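You operate a simulated robot arm through the tools that you are given. There is no shell and no other tool.

You are at the controls of a simulated robot arm. One attempt, no reset.

TASK
Wipe the ice chest's seal clean with sanitizer on the white rag.
Fine: lay the rag back on the chest top and shut the lid. Leave the ice scoop where it is.

The check looks at the end state, three seconds after you hand in, the way a careful person would. Anything else that was tipped, shoved, dropped, spilled or broken makes it a failure. Lids that push on must go on centred and level and be pressed home; caps that screw on are set level and turned clockwise until they are tight.

THE ROBOT
A 7-joint arm with a fingered hand, fixed in place. Base frame: the origin is on the floor under the middle of its stand, x ahead of it, y to its left, z up. Lengths are in mm, angles in degrees, forces in N, time in s.
It reaches about 1333 mm from its shoulder. Its first joint turns from -69.0 to 172.0 degrees. Payload 5 kg.
Tool frame: the origin (TCP) lies between the finger pads and is the grasp point; the fingertips stand 32 mm ahead of it; z points along the fingers, y is the line along which they close. The gripper opens to 160 mm; its body begins 89 mm behind the TCP. The gripper is a hand of 3 fingers: y runs from the thumb to the fingers, the wrist lies at [0, 0, -252] in the tool frame, and closing takes about 1.5 s.
Orientation is told as [roll, pitch, yaw] about the base's x, y, z axes, in that order, counted from this pose: with the fingers straight down and closing along the base's y, the tool's x points along the base's -x, its y along +y and its z along -z.

THE INTERFACE
- The arm moves only by the tool arm_command. Its argument "commands" is a list of rows, each a list of 7 numbers: the turn, a rotation vector about the tool's x, y, z in degrees, then the shift along the tool's x, y, z in mm, then the closure in counts, from 0 (fully open) to 255 (shut). In form: [[rx, ry, rz, dx, dy, dz, gripper], ...]. A call has 1 to 20 rows; each row is the pose to reach, as a shift and turn from the pose commanded when the call began, along the tool's axes at that moment. Rows are played at 5 a second. More than 50 mm and 8.6 degrees between two rows, or a gripper value outside its range, and nothing of the call is played. Where a pose cannot be reached the arm comes as near as it can. A force on the tool above 50 N (or 10 N above the force at the start of the call, whichever is more), or a blocked arm, ends the call early, and 0.2 s more pass. The fingers move at their own pace (about 108 mm/s each) and stop on an object; they squeeze with about 30 N. The grip force told is the motor's: it shows also when the fingers shut on nothing. Time passes only in rows, and 0.2 s behind the last, so rows that repeat a pose let the fingers close. The reply holds the time, the measured pose of the TCP, the force on the tool along the base axes, the opening and the grip force, in the units named above and with some noise, with the torque about the TCP (base axes, N m) and any sound that the robot's microphone picked up, and new pictures: "pictures" is both (left out), scene, wrist or none.
- Cameras (640 x 400 px; columns grow to the right, rows downward): "scene" is fixed at [398.7, -499.2, 1636.3]; the picture's right is [0.81, -0.59, 0.00], its down [-0.37, -0.50, -0.79] and it looks along [0.47, 0.63, -0.62] (base axes); focal length 234 px, centre (320, 200). "wrist" rides on the gripper at [65, -4, -116] in the tool frame; the picture's right is [0.06, 1.00, 0.00], its down [-0.87, 0.05, -0.49] and it looks along [-0.49, 0.03, 0.87] (tool axes); focal length 261 px, centre (320, 200). There is no depth. A picture from a camera that has moved, and an enlarged one, comes with that camera's place and axes in the base frame and with its lens.
- raise_lower(by): slides the trunk up (or, below 0, down) by that many mm; the arm rides with it, the base frame stays. It gives what a move gives, with no picture.
- set_grasp(shape): the hand has 3 fingers and takes this shape, open, in about a second: jaw (thumb against the fingers, like two jaws); tri (thumb and two fingers); tip (a fingertip pinch); poke (one finger out to press); point (the index stretched); flat (the hand flat); cup (the hand cupped); fist (a fist). The gripper value then closes the fingers along that shape, each until it touches; the sizes above hold for jaw. It gives what a move gives, with no picture.
- zoom(camera, box): a new picture of the part [left, top, right, bottom] of that camera's present view, enlarged. The clock stands still meanwhile.
- close_job(): hands the job in; it is judged then, once.

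Places have to be worked out from the pictures, the camera data and where the tool is seen. Open the gripper and draw the arm clear of the work before you hand the job in, unless the task says otherwise.

The tools are called after "Request:" as name(argument=value, ...) on one line, values as JSON. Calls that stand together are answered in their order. arm_command: Moves the arm, as the interface text tells. Its arguments: {"type":"object","properties":{"commands":{"type":"array","items":{"type":"array","items":{"type":"number"}}},"pictures":{"type":"string","enum":["both","scene","wrist","none"]}},"required":["commands"]} The other tools are called the same way: raise_lower (by) moves the trunk up or down; set_grasp (shape) gives the hand a shape; zoom (camera, box) takes an enlarged picture of a part of a camera's view; close_job () hands the job in.

At the start:

```text
time: 0.0
eef_pos: [583.0, -61.5, 1501.2]
tool_rot: [0.0, 0.1, 0.0]
force: [0.7, -0.2, 0.8]
moment: [0.0, 0.0, -0.01]
opening: 159.9
grip_force: 0.2
shape: jaw
trunk travel left (down, up): [-700.0, 240.0]
```

scene: 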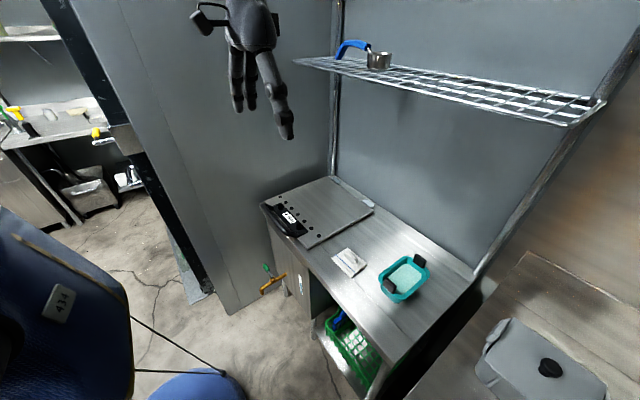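
wrist: 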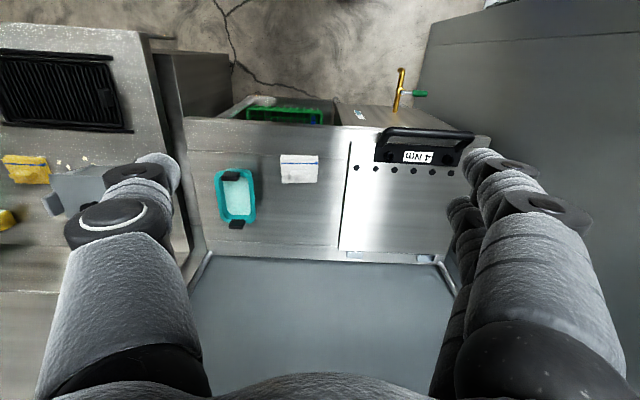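

The scene shows a steel chest with a hinged lid section (handle marked), a white rag, a teal tub of liquid (sanitizer?), and a shelf with a scoop. I'll enlarge the views before moving anything.

Request:
zoom(camera="scene", box=[240, 160, 480, 310])

Request:
zoom(camera="wrist", box=[180, 60, 500, 260])

Request:
zoom(camera="scene", box=[290, 20, 610, 140])

Request:
zoom(camera="scene", box=[240, 250, 480, 400])

```text
2.67 times, centred on (360, 235) of scene
camera zoom: at [398.7, -499.2, 1636.3], right [0.81, -0.59, 0.0], down [-0.37, -0.5, -0.79], along [0.47, 0.63, -0.62], focal length 624 px, centre (213, 107)
```

zoom: 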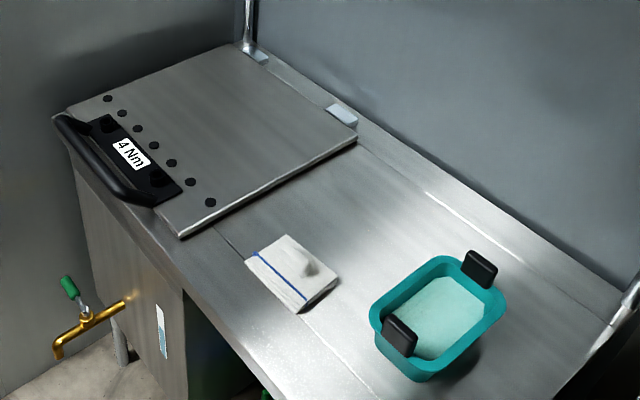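

```text
2.00 times, centred on (340, 160) of wrist
camera zoom: at [518.4, -65.8, 1616.1], right [-0.06, 1.0, 0.0], down [0.87, 0.05, 0.49], along [0.49, 0.03, -0.87], focal length 521 px, centre (280, 280)
```

zoom: 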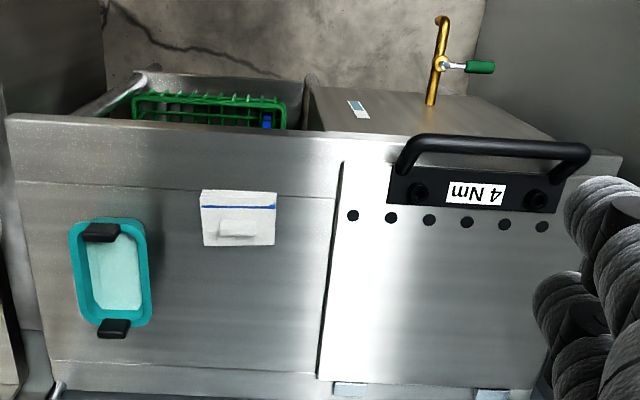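

```text
2.00 times, centred on (450, 80) of scene
camera zoom: at [398.7, -499.2, 1636.3], right [0.81, -0.59, 0.0], down [-0.37, -0.5, -0.79], along [0.47, 0.63, -0.62], focal length 468 px, centre (60, 440)
```

zoom: 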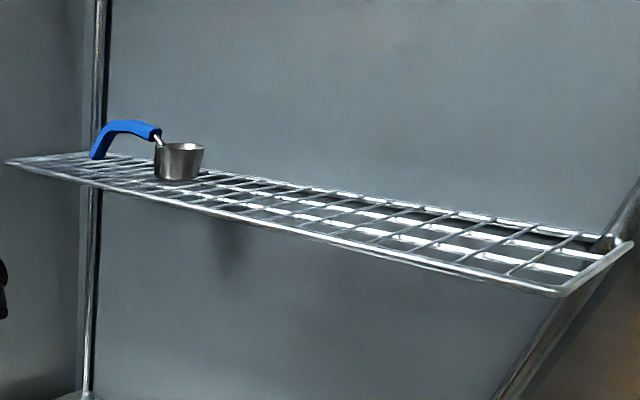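

```text
2.67 times, centred on (360, 325) of scene
camera zoom: at [398.7, -499.2, 1636.3], right [0.81, -0.59, 0.0], down [-0.37, -0.5, -0.79], along [0.47, 0.63, -0.62], focal length 624 px, centre (213, -133)
```

zoom: 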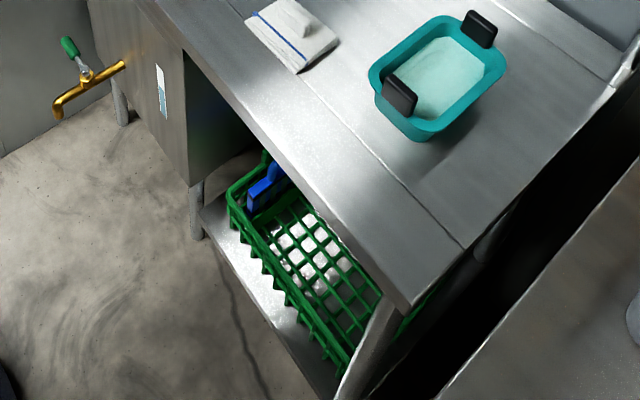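

Triangulating the two views puts the chest top at about z≈870, the rag near (833,-111), and the lid about x 730–1125, y 30–415 with its handle at the front edge. The shelf with the scoop is at about z≈1490 from x≈985 back, well above. I'll lower the trunk so I can see the handle up close.

Request:
raise_lower(by=-350)

```text
time: 3.4
eef_pos: [583.5, -62.2, 1150.6]
tool_rot: [0.1, 0.1, -0.1]
force: [0.1, -0.3, -0.6]
moment: [-0.03, 0.03, -0.01]
opening: 159.9
grip_force: 0.0
shape: jaw
trunk travel left (down, up): [-350.0, 590.0]
```

The trunk is down and the TCP is at z≈1150. Next I'll shift left (+y) and back a little so the wrist camera looks at the handle.

Request:
arm_command(commands=[[0, 0, 0, 5, 45, 0, 0], [0, 0, 0, 10, 90, 0, 0], [0, 0, 0, 15, 135, 0, 0], [0, 0, 0, 20, 180, 0, 0], [0, 0, 0, 25, 225, 0, 0], [0, 0, 0, 30, 265, 0, 0]])

```text
time: 4.8
eef_pos: [549.8, 201.5, 1151.4]
tool_rot: [0.1, -0.1, -0.1]
force: [0.1, 0.2, -0.5]
moment: [-0.03, 0.0, -0.02]
opening: 159.8
grip_force: 0.1
shape: jaw
trunk travel left (down, up): [-350.0, 590.0]
camera wrist: at [485.1, 199.7, 1267.0], right [-0.06, 1.0, 0.0], down [0.87, 0.05, 0.49], along [0.49, 0.03, -0.87], focal length 261 px, centre (320, 200)
```

scene: 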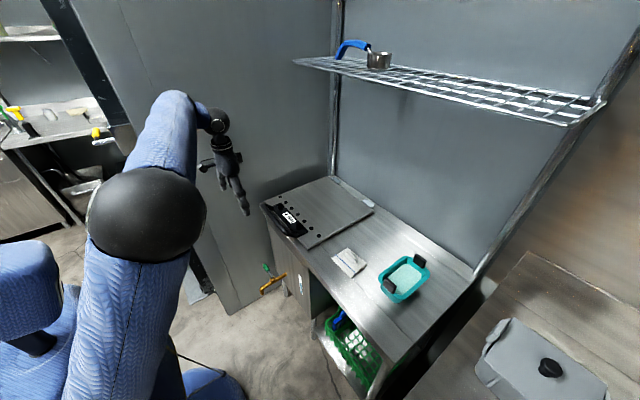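
wrist: 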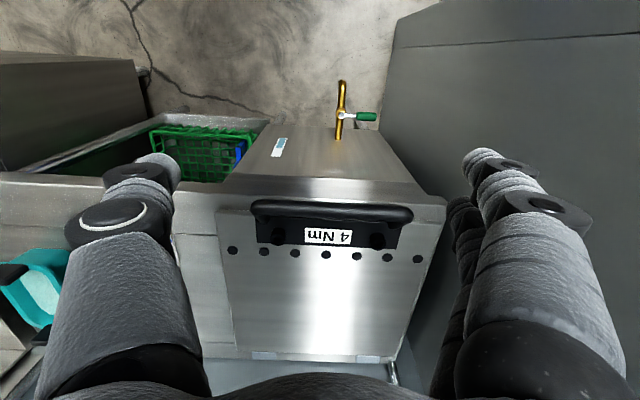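

The handle and lid are now well in view. I'll zoom in to measure the bar and the lid edge.

Request:
zoom(camera="wrist", box=[200, 170, 460, 370])

Request:
zoom(camera="scene", box=[250, 165, 390, 265])

```text
2.00 times, centred on (330, 270) of wrist
camera zoom: at [485.1, 199.7, 1267.0], right [-0.06, 1.0, 0.0], down [0.87, 0.05, 0.49], along [0.49, 0.03, -0.87], focal length 521 px, centre (300, 60)
```

zoom: 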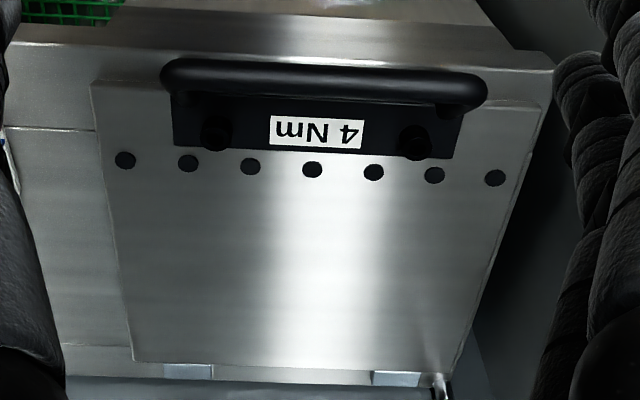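

```text
4.00 times, centred on (320, 215) of scene
camera zoom: at [398.7, -499.2, 1636.3], right [0.81, -0.59, 0.0], down [-0.37, -0.5, -0.79], along [0.47, 0.63, -0.62], focal length 935 px, centre (320, 140)
```

zoom: 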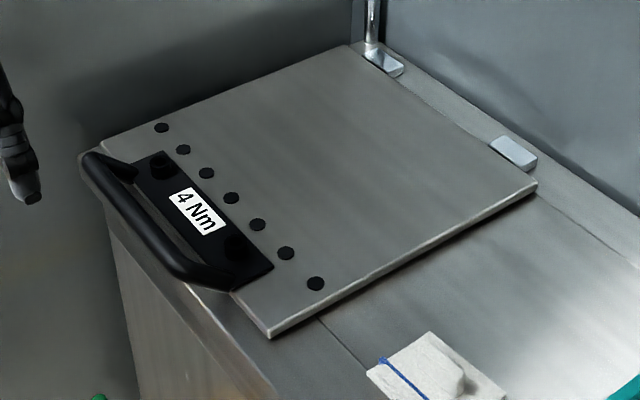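

From the two views I place the handle bar at about x≈688, y≈116–345, z≈930, roughly 20 mm thick, with the lid top at z≈882. I'll turn the hand so it points forward with the fingers closing in the vertical plane, well clear of the chest, to grip that bar.

Request:
arm_command(commands=[[4.6, -4.6, -4.6, 0, 0, 0, 0], [9.2, -9.2, -9.2, 0, 0, 0, 0], [13.8, -13.8, -13.8, 0, 0, 0, 0], [18.4, -18.4, -18.4, 0, 0, 0, 0], [23, -23, -23, 0, 0, 0, 0], [27.6, -27.6, -27.6, 0, 0, 0, 0], [32.2, -32.2, -32.2, 0, 0, 0, 0], [36.8, -36.8, -36.8, 0, 0, 0, 0], [41.4, -41.4, -41.4, 0, 0, 0, 0], [46, -46, -46, 0, 0, 0, 0], [50.6, -50.6, -50.6, 0, 0, 0, 0], [55.2, -55.2, -55.2, 0, 0, 0, 0]])

```text
time: 7.4
eef_pos: [553.3, 202.7, 1149.1]
tool_rot: [-74.2, -12.0, 74.1]
force: [0.6, 0.3, 0.3]
moment: [0.0, 0.01, 0.01]
opening: 160.0
grip_force: 0.1
shape: jaw
trunk travel left (down, up): [-350.0, 590.0]
camera wrist: at [428.3, 165.8, 1171.9], right [-0.22, 0.21, -0.95], down [-0.24, 0.93, 0.26], along [0.94, 0.29, -0.16], focal length 261 px, centre (320, 200)
```

scene: 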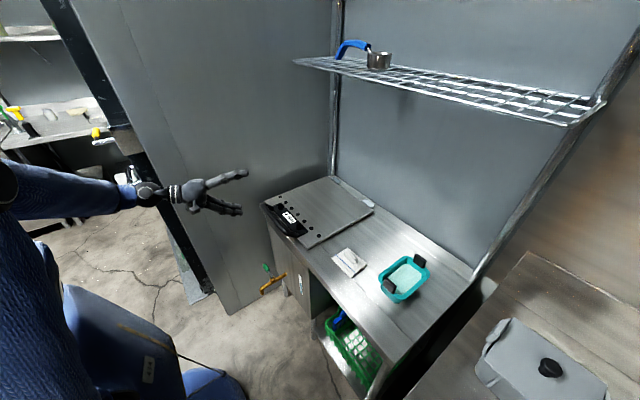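
wrist: 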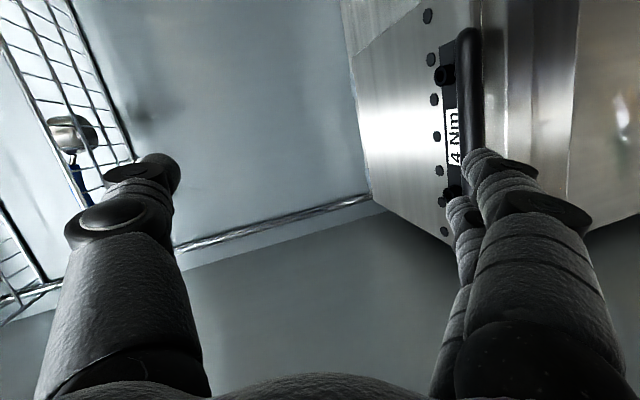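

The hand turns freely into this pose, and this view confirms the bar at about (687, 230, 940). I'll move to a pre-grasp point about 100 mm in front of the bar, pitched 20° down, with the fingers partly closed to clear the chest front.

Request:
arm_command(commands=[[-1.1, -2.3, -3.3, -1, 31, 15, 30], [-2.3, -4.6, -6.5, -2, 62, 30, 60], [-3.4, -6.8, -9.8, -3, 92, 45, 90], [-4.6, -9.1, -13.0, -4, 123, 60, 110], [-5.7, -11.4, -16.3, -4, 154, 75, 110], [-5.7, -11.4, -16.3, -4, 154, 75, 110]])

```text
time: 8.8
eef_pos: [596.8, 228.1, 997.2]
tool_rot: [-70.7, -0.9, 89.5]
force: [-0.2, -0.2, -0.5]
moment: [0.0, 0.02, 0.0]
opening: 91.5
grip_force: 0.0
shape: jaw
trunk travel left (down, up): [-350.0, 590.0]
camera wrist: at [487.9, 163.7, 1039.4], right [-0.33, -0.05, -0.94], down [-0.48, 0.87, 0.13], along [0.81, 0.49, -0.31], focal length 261 px, centre (320, 200)
```

scene: 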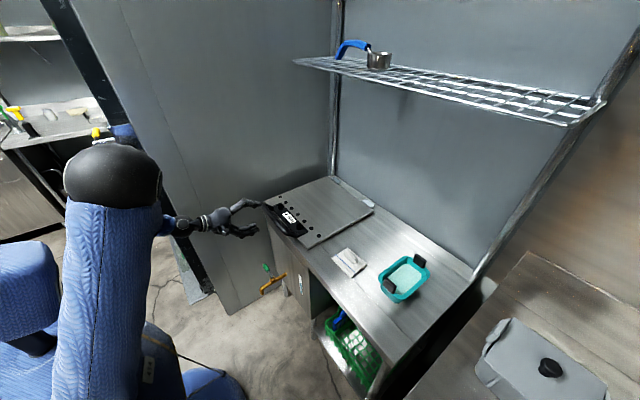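
wrist: 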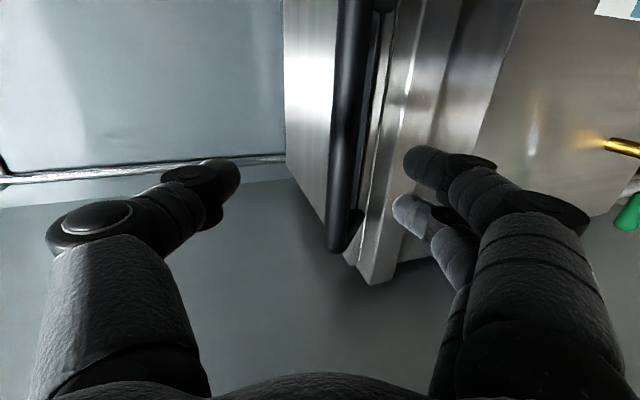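

The bar is centred in view and about 95 mm ahead. I'll hold for a moment to read the settled pose before closing in.

Request:
arm_command(commands=[[0, 0, 0, 0, 0, 0, 110], [0, 0, 0, 0, 0, 0, 110], [0, 0, 0, 0, 0, 0, 110]], pictures="none")

```text
time: 9.6
eef_pos: [597.5, 227.1, 995.4]
tool_rot: [-70.3, -0.9, 89.4]
force: [-0.4, 0.4, -0.5]
moment: [-0.01, -0.01, 0.01]
opening: 91.6
grip_force: 0.0
shape: jaw
trunk travel left (down, up): [-350.0, 590.0]
```

The pose has settled at (597, 227, 995). I'll advance toward the bar in steps, lining the TCP up with it.

Request:
arm_command(commands=[[0, 0, 0, -1, 12, 15, 110], [0, 0, 0, -2, 22, 35, 110], [0, 0, 0, -3, 24, 60, 110], [0, 0, 0, -3, 24, 80, 110], [0, 0, 0, -3, 24, 80, 110]])

```text
time: 10.8
eef_pos: [665.4, 227.5, 941.8]
tool_rot: [-69.9, -0.9, 89.4]
force: [0.0, 0.5, 0.2]
moment: [0.01, 0.01, -0.01]
opening: 91.4
grip_force: 0.1
shape: jaw
trunk travel left (down, up): [-350.0, 590.0]
camera wrist: at [556.4, 163.2, 984.9], right [-0.34, -0.04, -0.94], down [-0.47, 0.87, 0.13], along [0.81, 0.49, -0.32], focal length 261 px, centre (320, 200)
```

scene: 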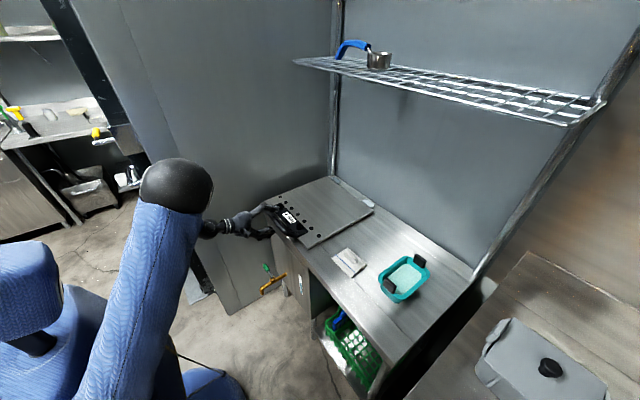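
wrist: 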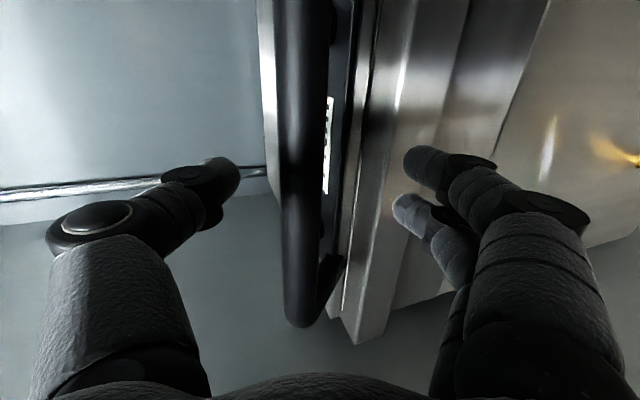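

The bar sits between thumb and fingers. I'll narrow the opening to about 60 mm, advance the last 27 mm and then close on it.

Request:
arm_command(commands=[[0, 0, 0, 0, -3, 0, 159], [0, 0, 0, 0, -4, 8, 159], [0, 0, 0, 0, -4, 18, 159], [0, 0, 0, 0, -4, 27, 159], [0, 0, 0, 0, -4, 27, 159]])

```text
time: 12.0
eef_pos: [683.0, 236.1, 931.1]
tool_rot: [-70.0, 0.1, 90.1]
force: [-15.5, 1.8, 1.8]
moment: [0.08, 0.79, -0.03]
opening: 62.6
grip_force: 0.1
shape: jaw
trunk travel left (down, up): [-350.0, 590.0]
camera wrist: at [576.5, 170.9, 974.1], right [-0.34, -0.06, -0.94], down [-0.48, 0.87, 0.12], along [0.81, 0.49, -0.33], focal length 261 px, centre (320, 200)
```

scene: 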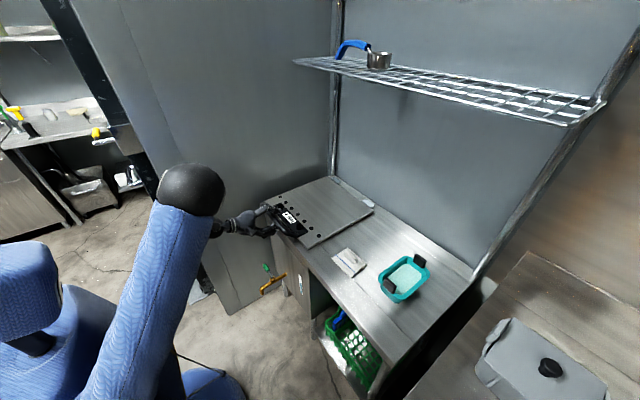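
wrist: 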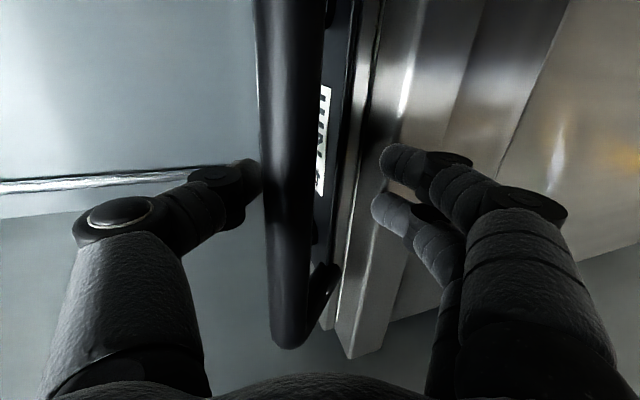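

Force of −15 N in x shows that the thumb tip is touching the bar, which sits a bit higher (z≈947) than I had judged. I'll back off, raise the hand about 17 mm, and come in again.

Request:
arm_command(commands=[[0, 0, 0, 0, 0, -15, 159], [0, 0, 0, 0, 0, -30, 159], [0, 0, 0, 2, -10, -35, 150], [0, 0, 0, 4, -20, -35, 150], [0, 0, 0, 4, -20, -35, 150]])

```text
time: 13.2
eef_pos: [659.4, 231.5, 961.8]
tool_rot: [-70.0, 0.1, 90.1]
force: [0.7, -0.1, -0.2]
moment: [0.01, 0.01, 0.02]
opening: 65.2
grip_force: 0.1
shape: jaw
trunk travel left (down, up): [-350.0, 590.0]
camera wrist: at [552.5, 166.8, 1005.9], right [-0.34, -0.06, -0.94], down [-0.48, 0.87, 0.12], along [0.81, 0.49, -0.33], focal length 261 px, centre (320, 200)
```

scene: 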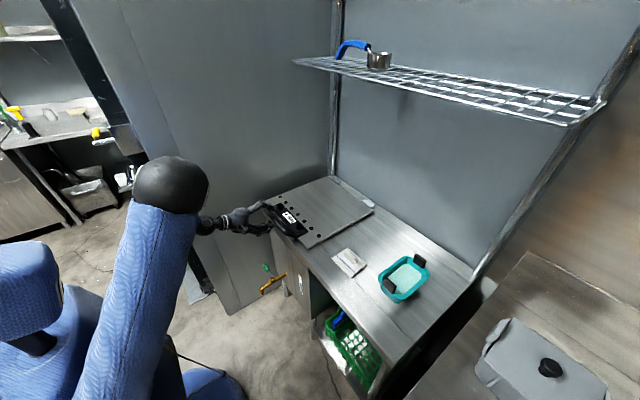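
wrist: 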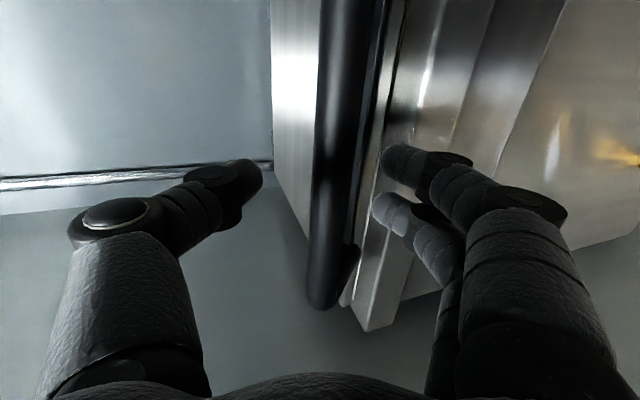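

The moment reading placed that contact about 53 mm below the TCP, so the lower fingers had brushed the chest's front edge. The bar is now centred between thumb and fingers, so I'll advance straight along the tool axis at this higher line.

Request:
arm_command(commands=[[0, 0, 0, 0, 0, 10, 150], [0, 0, 0, 0, 0, 20, 150], [0, 0, 0, 0, 0, 30, 150], [0, 0, 0, 0, 0, 35, 150], [0, 0, 0, 0, 0, 35, 150]])

```text
time: 14.4
eef_pos: [694.6, 231.1, 948.2]
tool_rot: [-70.0, 0.0, 90.1]
force: [0.2, -0.6, -0.1]
moment: [0.03, -0.03, 0.0]
opening: 65.4
grip_force: 0.1
shape: jaw
trunk travel left (down, up): [-350.0, 590.0]
camera wrist: at [586.5, 166.4, 993.1], right [-0.34, -0.06, -0.94], down [-0.48, 0.87, 0.12], along [0.81, 0.49, -0.33], focal length 261 px, centre (320, 200)
```

scene: 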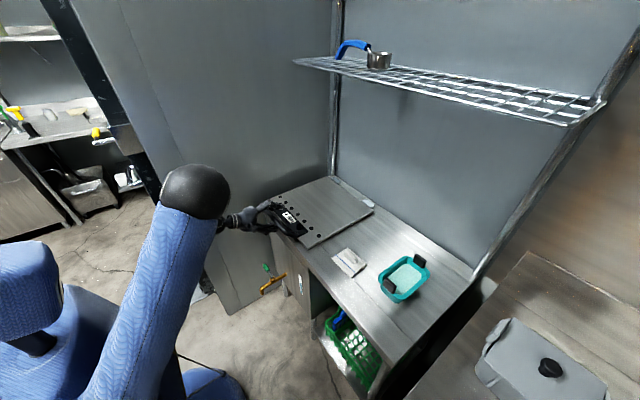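
wrist: 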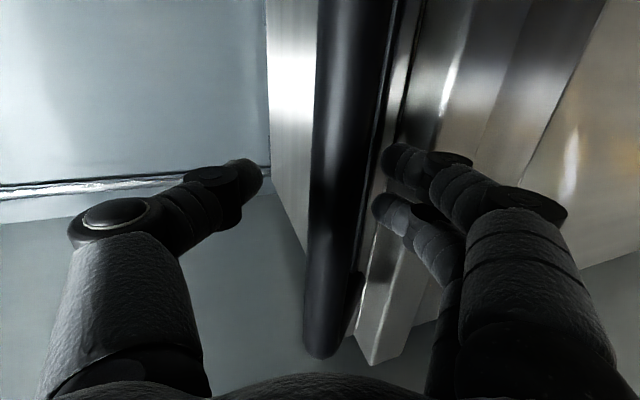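

No contact force now, and the bar lies inside the grip slightly nearer the lower fingers. I'll move down 5 mm and close on the bar.

Request:
arm_command(commands=[[0, 0, 0, 0, 5, 2, 150], [0, 0, 0, 0, 5, 2, 180], [0, 0, 0, 0, 5, 2, 210], [0, 0, 0, 0, 5, 2, 235], [0, 0, 0, 0, 5, 2, 255], [0, 0, 0, 0, 5, 2, 255], [0, 0, 0, 0, 5, 2, 255], [0, 0, 0, 0, 5, 2, 255]])

```text
time: 16.2
eef_pos: [695.1, 230.8, 944.1]
tool_rot: [-70.0, -0.1, 90.0]
force: [3.3, 0.0, 2.8]
moment: [-0.01, 0.03, -0.01]
opening: 0.1
grip_force: 29.9
shape: jaw
trunk travel left (down, up): [-350.0, 590.0]
camera wrist: at [586.9, 166.1, 988.2], right [-0.34, -0.06, -0.94], down [-0.48, 0.87, 0.12], along [0.81, 0.49, -0.33], focal length 261 px, centre (320, 200)
```

scene: 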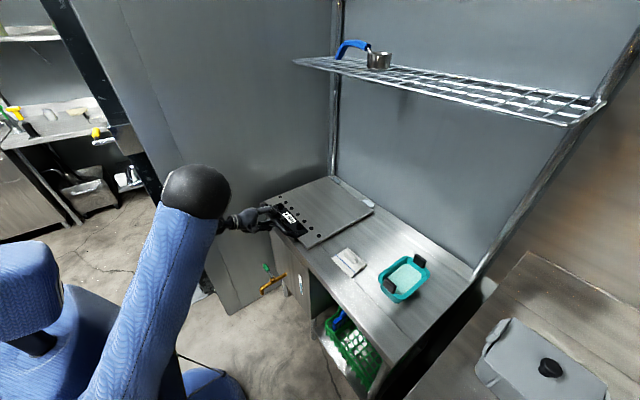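
wrist: 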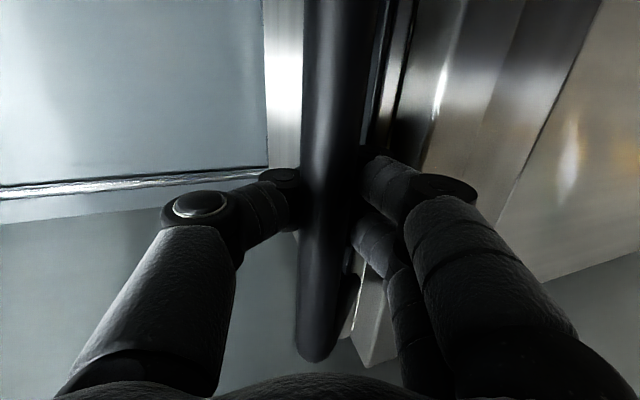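

The fingers have shut behind the bar, so it is caged between the palm and the fingertips, which makes a good hook. I'll lift gently along the hinge arc for the first 5° and watch the forces.

Request:
arm_command(commands=[[0, 0, 0, 0, -10, -1.5, 255], [0, 0, 0, 0, -20.6, -3.6, 255], [0, 0, 0, 0, -31, -5, 255], [0, 0, 0, 0, -41, -6.3, 255], [0, 0, 0, 0, -41, -6.3, 255]])

```text
time: 17.4
eef_pos: [701.8, 232.3, 984.6]
tool_rot: [-70.1, -0.1, 90.0]
force: [-3.5, -1.3, -5.6]
moment: [0.0, 0.0, -0.01]
opening: 0.0
grip_force: 29.9
shape: jaw
trunk travel left (down, up): [-350.0, 590.0]
camera wrist: at [594.6, 167.4, 1028.6], right [-0.34, -0.06, -0.94], down [-0.48, 0.87, 0.12], along [0.81, 0.49, -0.33], focal length 261 px, centre (320, 200)
```

scene: 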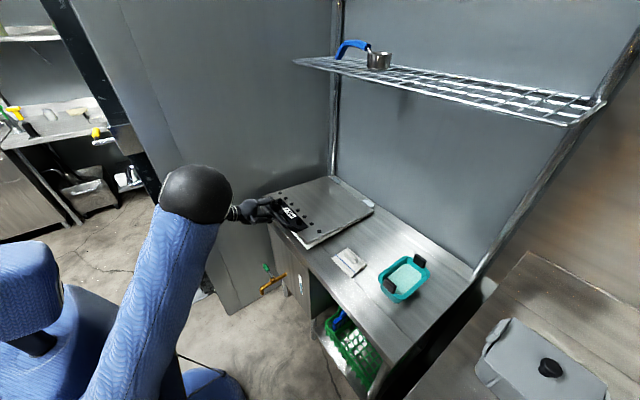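
wrist: 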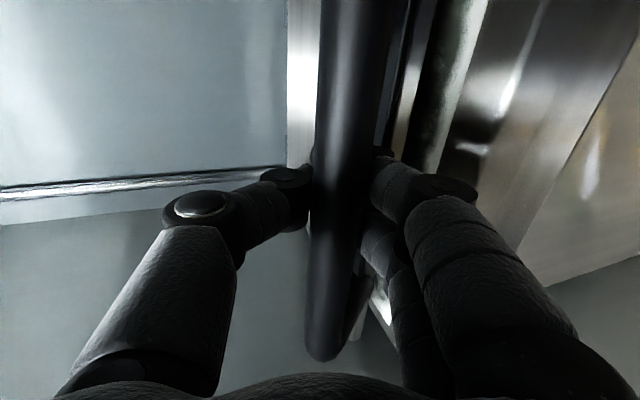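

The lid lifts freely with only about 6 N, and a pale seal strip is appearing under its edge. I'll carry on along the arc to about 40°.

Request:
arm_command(commands=[[0, 0, 0, 0, -21, -2, 255], [0, 0, 0, 0, -41.7, -2.6, 255], [0, 0, 0, 0, -62.6, -2.4, 255], [0, 0, 0, 0, -83.5, -1.5, 255], [0, 0, 0, 0, -104, 0.5, 255], [0, 0, 0, 0, -125, 3.1, 255], [0, 0, 0, 0, -145.5, 6.8, 255], [0, 0, 0, 0, -166, 11.3, 255], [0, 0, 0, 0, -186, 17, 255], [0, 0, 0, 0, -206, 23.2, 255], [0, 0, 0, 0, -225.6, 30.4, 255], [0, 0, 0, 0, -245, 38.4, 255], [0, 0, 0, 0, -264, 47.4, 255], [0, 0, 0, 0, -282.4, 57, 255], [0, 0, 0, 0, -282.4, 57, 255]])

```text
time: 20.6
eef_pos: [852.8, 230.1, 1231.3]
tool_rot: [-70.0, 0.0, 90.0]
force: [-1.3, 1.5, -6.6]
moment: [0.03, -0.11, -0.05]
opening: 0.0
grip_force: 29.6
shape: jaw
trunk travel left (down, up): [-350.0, 590.0]
camera wrist: at [744.9, 166.3, 1274.4], right [-0.34, -0.06, -0.94], down [-0.48, 0.87, 0.12], along [0.81, 0.49, -0.33], focal length 261 px, centre (320, 200)
```

scene: 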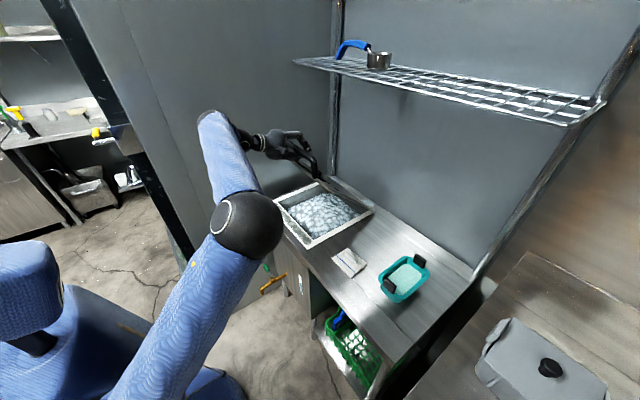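
wrist: 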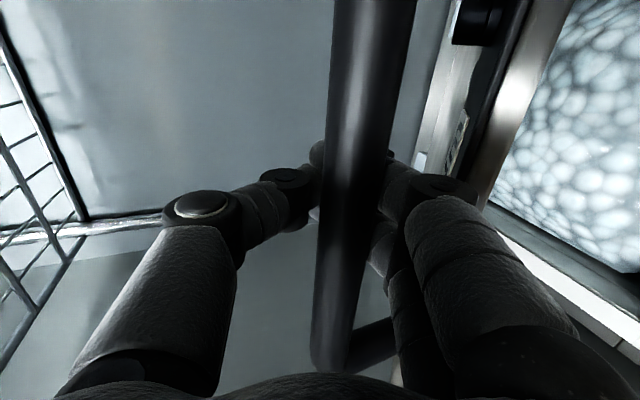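

The lid is about 40° open, following the hand with about 6 N, and I can see the ice and the seal frame on the chest rim. I'll continue to about 70°, which keeps the hand well below the shelf.

Request:
arm_command(commands=[[0, 0, 0, 0, -18, 10.5, 255], [0, 0, 0, 0, -35.7, 21.8, 255], [0, 0, 0, 0, -52.7, 34, 255], [0, 0, 0, 0, -69.3, 46.6, 255], [0, 0, 0, 0, -85.2, 60, 255], [0, 0, 0, 0, -100.6, 74.2, 255], [0, 0, 0, 0, -115.2, 89.1, 255], [0, 0, 0, 0, -129.4, 104.5, 255], [0, 0, 0, 0, -142.7, 120.6, 255], [0, 0, 0, 0, -155.6, 137.1, 255], [0, 0, 0, 0, -167.4, 154.3, 255], [0, 0, 0, 0, -178.7, 171.8, 255], [0, 0, 0, 0, -178.7, 171.8, 255]])

```text
time: 23.4
eef_pos: [1078.5, 230.2, 1338.4]
tool_rot: [-69.8, -0.1, 89.9]
force: [-0.4, 0.5, -13.0]
moment: [0.03, -0.33, 0.0]
opening: 0.1
grip_force: 29.7
shape: jaw
trunk travel left (down, up): [-350.0, 590.0]
camera wrist: at [970.8, 166.4, 1382.3], right [-0.34, -0.06, -0.94], down [-0.48, 0.87, 0.12], along [0.81, 0.49, -0.33], focal length 261 px, centre (320, 200)
```

scene: 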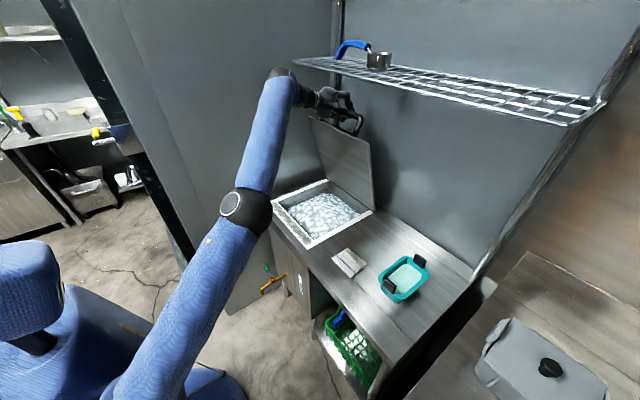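
wrist: 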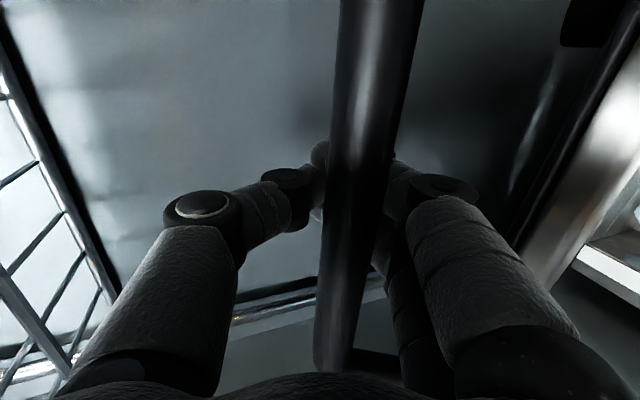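

The lid stands at roughly 70–75°, with Fz at −13 N. I'll zoom in to check the lid, shelf clearance and seal before going further.

Request:
zoom(camera="scene", box=[240, 50, 400, 250])

Request:
zoom(camera="scene", box=[260, 170, 380, 250])

```text
2.00 times, centred on (320, 150) of scene
camera zoom: at [398.7, -499.2, 1636.3], right [0.81, -0.59, 0.0], down [-0.37, -0.5, -0.79], along [0.47, 0.63, -0.62], focal length 468 px, centre (320, 300)
```

zoom: 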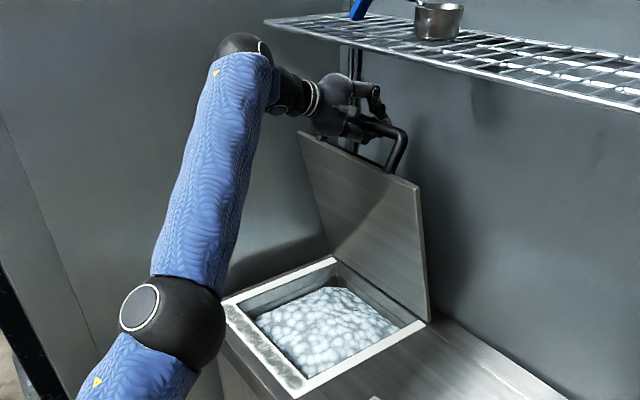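

```text
5.00 times, centred on (320, 210) of scene
camera zoom: at [398.7, -499.2, 1636.3], right [0.81, -0.59, 0.0], down [-0.37, -0.5, -0.79], along [0.47, 0.63, -0.62], focal length 1169 px, centre (320, 150)
```

zoom: 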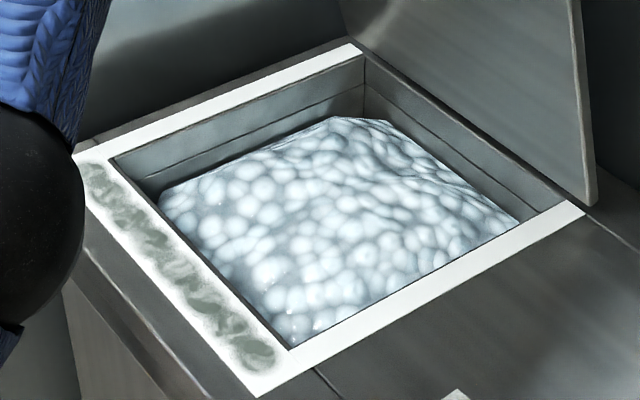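

The seal is a white U-shaped gasket on the rim, and the grime sits along the front strip (x≈738–790, y≈45–420). The lid is already clear of it, so I'll test whether the hinge holds by easing the fingers open a little while the lower fingers stay under the bar.

Request:
arm_command(commands=[[0, 0, 0, 0, 0, 0, 235], [0, 0, 0, 0, 0, 0, 215], [0, 0, 0, 0, 0, 0, 200], [0, 0, 0, 0, 0, 0, 190], [0, 0, 0, 0, 0, 0, 190], [0, 0, 0, 0, 5, 0, 190], [0, 0, 0, 0, 10, 0, 190], [0, 0, 0, 0, 10, 0, 190]])

Request:
zoom(camera="scene", box=[240, 50, 400, 250])

```text
time: 25.2
eef_pos: [1071.0, 231.6, 1330.0]
tool_rot: [-69.9, 0.0, 90.0]
force: [-0.1, -0.1, 2.0]
moment: [0.05, 0.16, -0.01]
opening: 40.1
grip_force: 0.0
shape: jaw
trunk travel left (down, up): [-350.0, 590.0]
camera wrist: at [964.1, 166.8, 1374.5], right [-0.34, -0.06, -0.94], down [-0.48, 0.87, 0.12], along [0.81, 0.49, -0.33], focal length 261 px, centre (320, 200)
```

scene: 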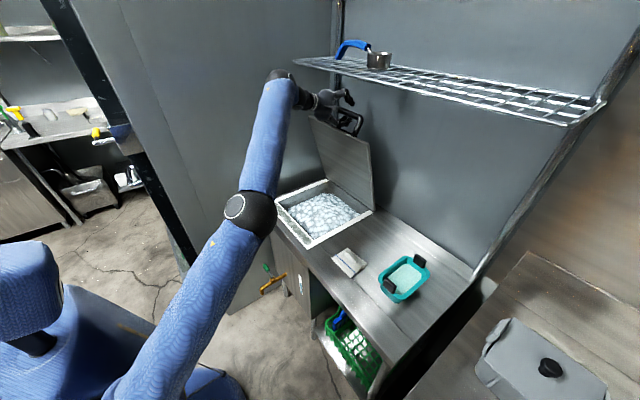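
wrist: 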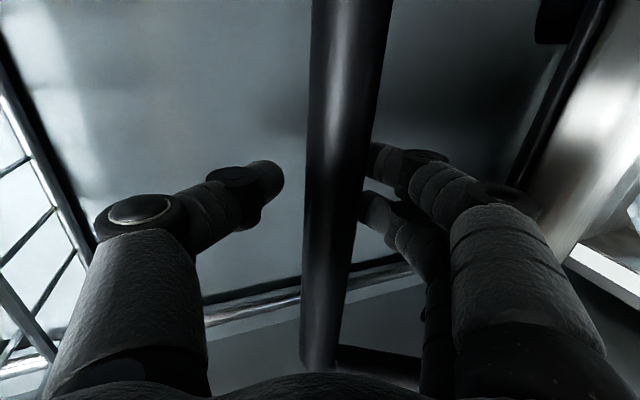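

```text
2.00 times, centred on (320, 150) of scene
camera zoom: at [398.7, -499.2, 1636.3], right [0.81, -0.59, 0.0], down [-0.37, -0.5, -0.79], along [0.47, 0.63, -0.62], focal length 468 px, centre (320, 300)
```

zoom: 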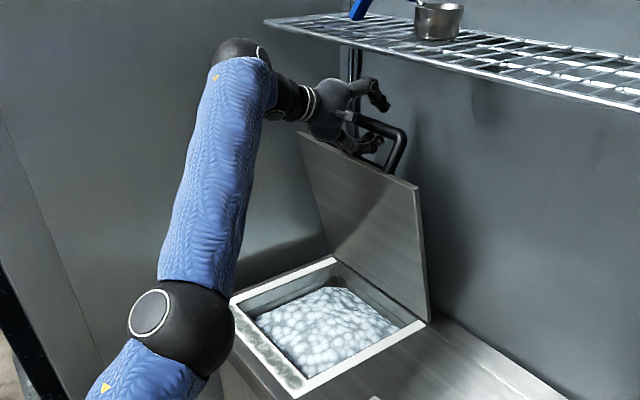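

The lid has stayed put with the grip loosened and only 2 N on the tool, so the hinge holds it. I'll open a bit more and back straight out along the tool axis.

Request:
arm_command(commands=[[0, 0, 0, 0, 3, 0, 160], [0, 0, 0, 0, 5, 0, 140], [0, 0, 0, 0, 5, 0, 140], [0, 0, 0, 0, 5, -15, 140], [0, 0, 0, 0, 5, -35, 140], [0, 0, 0, 0, 5, -60, 140], [0, 0, 0, 0, 5, -90, 140], [0, 0, 0, 0, 5, -120, 140]])

Request:
zoom(camera="scene", box=[240, 50, 400, 250])

```text
time: 27.0
eef_pos: [957.5, 230.0, 1366.7]
tool_rot: [-70.0, 0.0, 90.0]
force: [-0.5, -0.1, -0.4]
moment: [-0.02, 0.0, 0.02]
opening: 71.7
grip_force: 0.1
shape: jaw
trunk travel left (down, up): [-350.0, 590.0]
camera wrist: at [849.4, 165.6, 1410.9], right [-0.34, -0.06, -0.94], down [-0.48, 0.87, 0.12], along [0.81, 0.49, -0.33], focal length 261 px, centre (320, 200)
```

scene: 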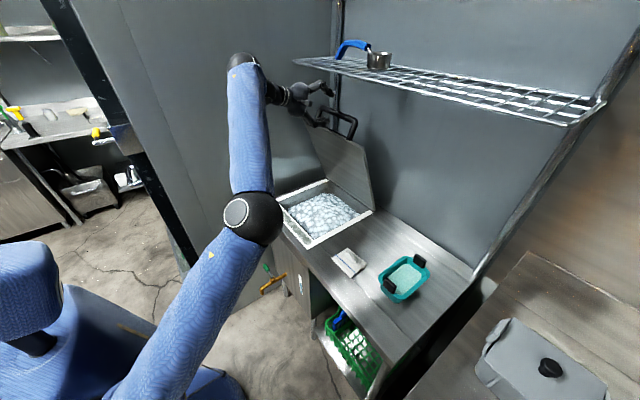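
wrist: 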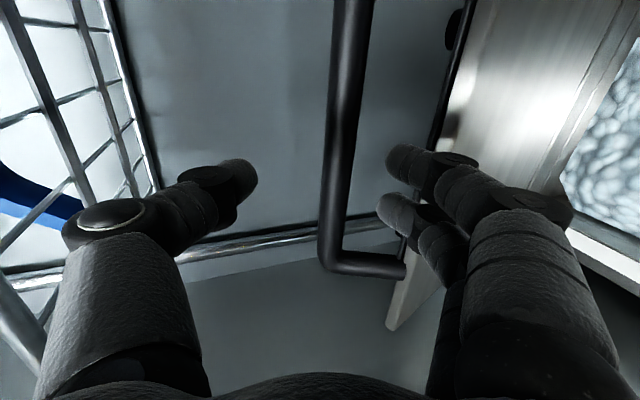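

```text
2.00 times, centred on (320, 150) of scene
camera zoom: at [398.7, -499.2, 1636.3], right [0.81, -0.59, 0.0], down [-0.37, -0.5, -0.79], along [0.47, 0.63, -0.62], focal length 468 px, centre (320, 300)
```

zoom: 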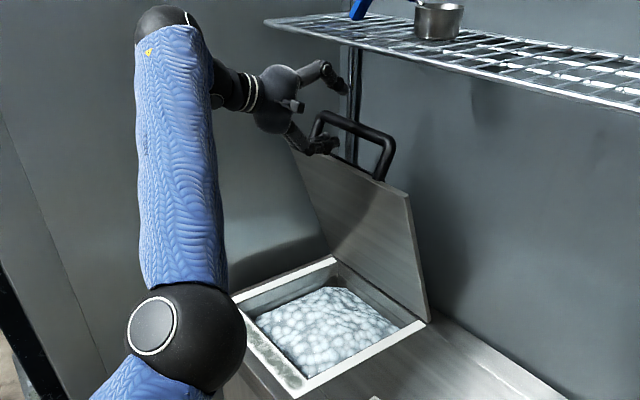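

The lid stays open by itself. I'll draw back and turn the hand to point down above the rag to inspect it.

Request:
arm_command(commands=[[0, 0, 0, 0, 0, -30, 100], [0, 0, 0, 0, 0, -60, 60], [-3.88, 3.88, 5.54, 24.7, 24.3, -62.5, 0], [-7.76, 7.76, 11.08, 49.4, 48.6, -65, 0], [-11.64, 11.64, 16.62, 74.1, 72.9, -67.5, 0], [-15.52, 15.52, 22.16, 98.8, 97.2, -70, 0], [-19.4, 19.4, 27.7, 123.5, 121.5, -72.5, 0], [-23.28, 23.28, 33.24, 148.2, 145.8, -75, 0], [-27.16, 27.16, 38.78, 172.9, 170.1, -77.5, 0], [-31.04, 31.04, 44.32, 197.6, 194.4, -80, 0], [-34.92, 34.92, 49.86, 222.3, 218.7, -82.5, 0], [-38.8, 38.8, 55.4, 247, 243, -85, 0], [-42.7, 42.7, 61, 272, 267, -87.5, 0], [-46.6, 46.6, 66.5, 297, 292, -90, 0], [-50.5, 50.5, 72, 321, 316, -93, 0], [-54.35, 54.35, 77.6, 346, 340, -95.5, 0], [-54.35, 54.35, 77.6, 346, 340, -95.5, 0]])

```text
time: 30.6
eef_pos: [750.7, -114.4, 1080.6]
tool_rot: [-0.1, 0.1, 0.1]
force: [0.7, -0.4, 0.7]
moment: [0.03, 0.01, 0.0]
opening: 160.1
grip_force: 0.0
shape: jaw
trunk travel left (down, up): [-350.0, 590.0]
camera wrist: at [685.8, -118.5, 1196.2], right [-0.06, 1.0, 0.0], down [0.87, 0.05, 0.49], along [0.49, 0.03, -0.87], focal length 261 px, centre (320, 200)
```

scene: 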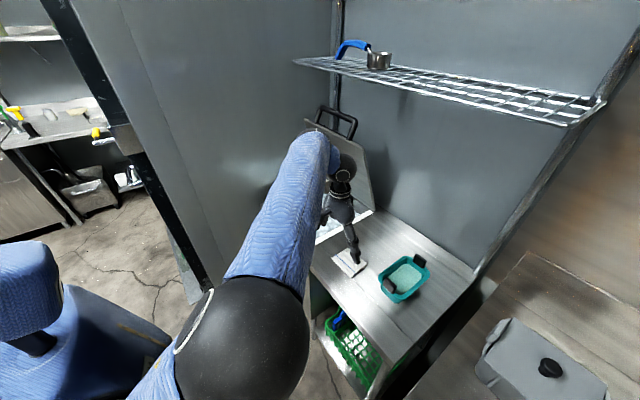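
wrist: 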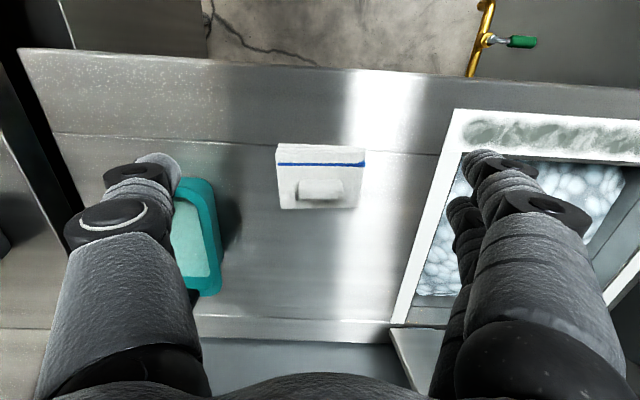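

The lid is still open and holding. I can now see the rag with its raised fold, the tub beside it and the dirty front strip; I'll zoom in on each.

Request:
zoom(camera="wrist", box=[260, 130, 388, 210])

Request:
zoom(camera="wrist", box=[400, 90, 640, 240])

Request:
zoom(camera="scene", box=[310, 230, 450, 318])

```text
5.00 times, centred on (324, 170) of wrist
camera zoom: at [685.8, -118.5, 1196.2], right [-0.06, 1.0, 0.0], down [0.87, 0.05, 0.49], along [0.49, 0.03, -0.87], focal length 1303 px, centre (300, 350)
```

zoom: 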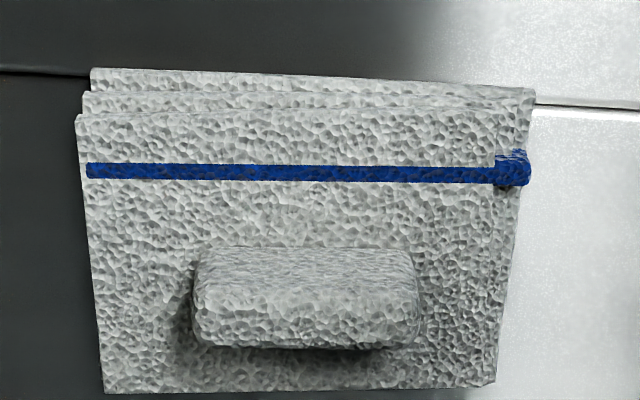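

```text
2.67 times, centred on (520, 165) of wrist
camera zoom: at [685.8, -118.5, 1196.2], right [-0.06, 1.0, 0.0], down [0.87, 0.05, 0.49], along [0.49, 0.03, -0.87], focal length 695 px, centre (-213, 293)
```

zoom: 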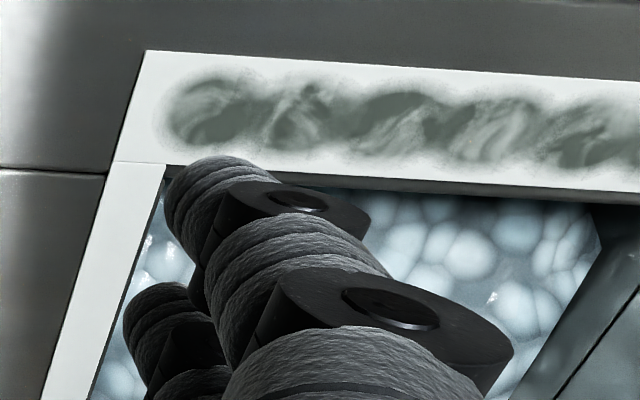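

```text
4.55 times, centred on (380, 274) of scene
camera zoom: at [398.7, -499.2, 1636.3], right [0.81, -0.59, 0.0], down [-0.37, -0.5, -0.79], along [0.47, 0.63, -0.62], focal length 1063 px, centre (47, -136)
```

zoom: 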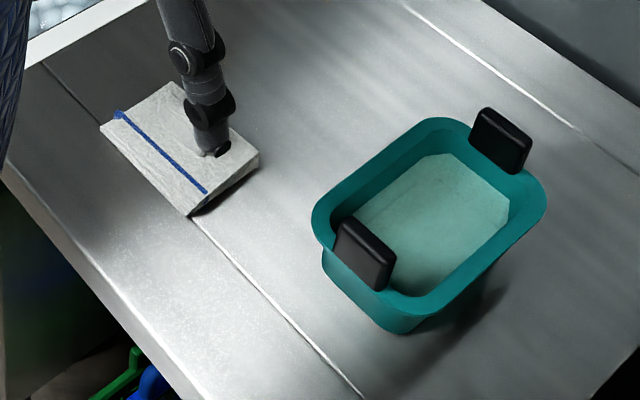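

The rag is a folded pad of roughly 120×85 mm with a raised ridge (~60 mm long in y, centre ≈ (839,−110,900)) that I can pinch. The tub is centred at about (928,−298), and I'll shift the camera over it to measure its inside.

Request:
arm_command(commands=[[0, 0, 0, -18, -47, -2, 0], [0, 0, 0, -36, -95, -4, 0], [0, 0, 0, -54, -142, -6, 0], [0, 0, 0, -71, -190, -8, 0], [0, 0, 0, -71, -190, -8, 0]])

Request:
zoom(camera="wrist", box=[200, 90, 456, 250])

```text
refused: row 1 steps farther than a row can; nothing moved
```

```text
2.50 times, centred on (328, 170) of wrist
camera zoom: at [685.8, -118.5, 1196.2], right [-0.06, 1.0, 0.0], down [0.87, 0.05, 0.49], along [0.49, 0.03, -0.87], focal length 652 px, centre (300, 275)
```

zoom: 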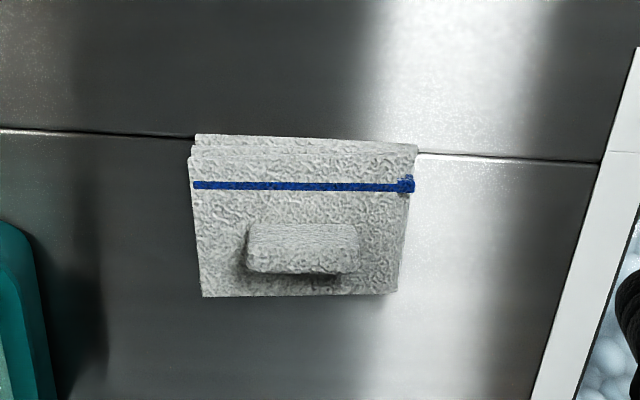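

The step was slightly too long. I'll repeat it with shorter steps.

Request:
arm_command(commands=[[0, 0, 0, -14, -38, -2, 0], [0, 0, 0, -28, -76, -3, 0], [0, 0, 0, -42, -114, -5, 0], [0, 0, 0, -56, -152, -6, 0], [0, 0, 0, -71, -190, -8, 0], [0, 0, 0, -71, -190, -8, 0]])

Request:
zoom(camera="wrist", box=[200, 90, 456, 250])

```text
time: 32.0
eef_pos: [820.8, -306.4, 1088.5]
tool_rot: [0.0, 0.0, 0.0]
force: [0.4, 0.4, 0.3]
moment: [0.01, 0.02, 0.01]
opening: 159.9
grip_force: 0.0
shape: jaw
trunk travel left (down, up): [-350.0, 590.0]
camera wrist: at [755.8, -309.2, 1203.9], right [-0.06, 1.0, 0.0], down [0.87, 0.05, 0.49], along [0.49, 0.03, -0.87], focal length 261 px, centre (320, 200)
```

scene: 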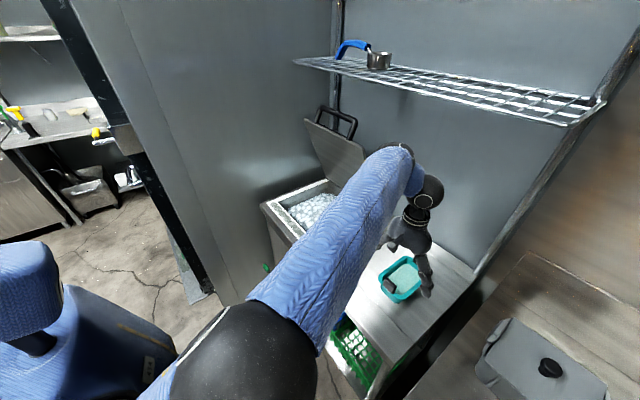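
wrist: 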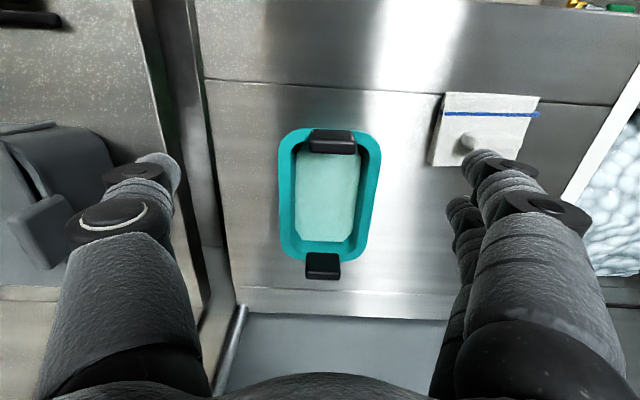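

```text
2.50 times, centred on (328, 170) of wrist
camera zoom: at [755.8, -309.2, 1203.9], right [-0.06, 1.0, 0.0], down [0.87, 0.05, 0.49], along [0.49, 0.03, -0.87], focal length 652 px, centre (300, 275)
```

zoom: 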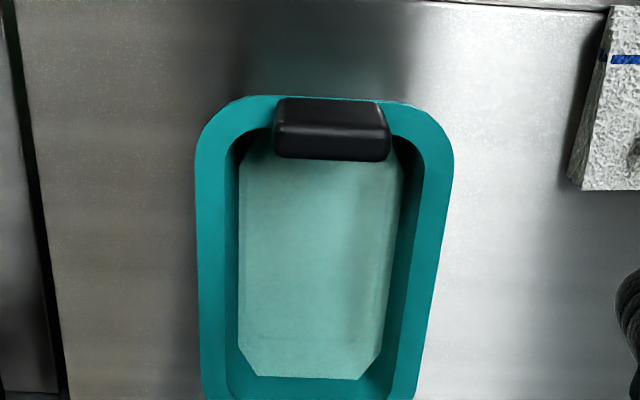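

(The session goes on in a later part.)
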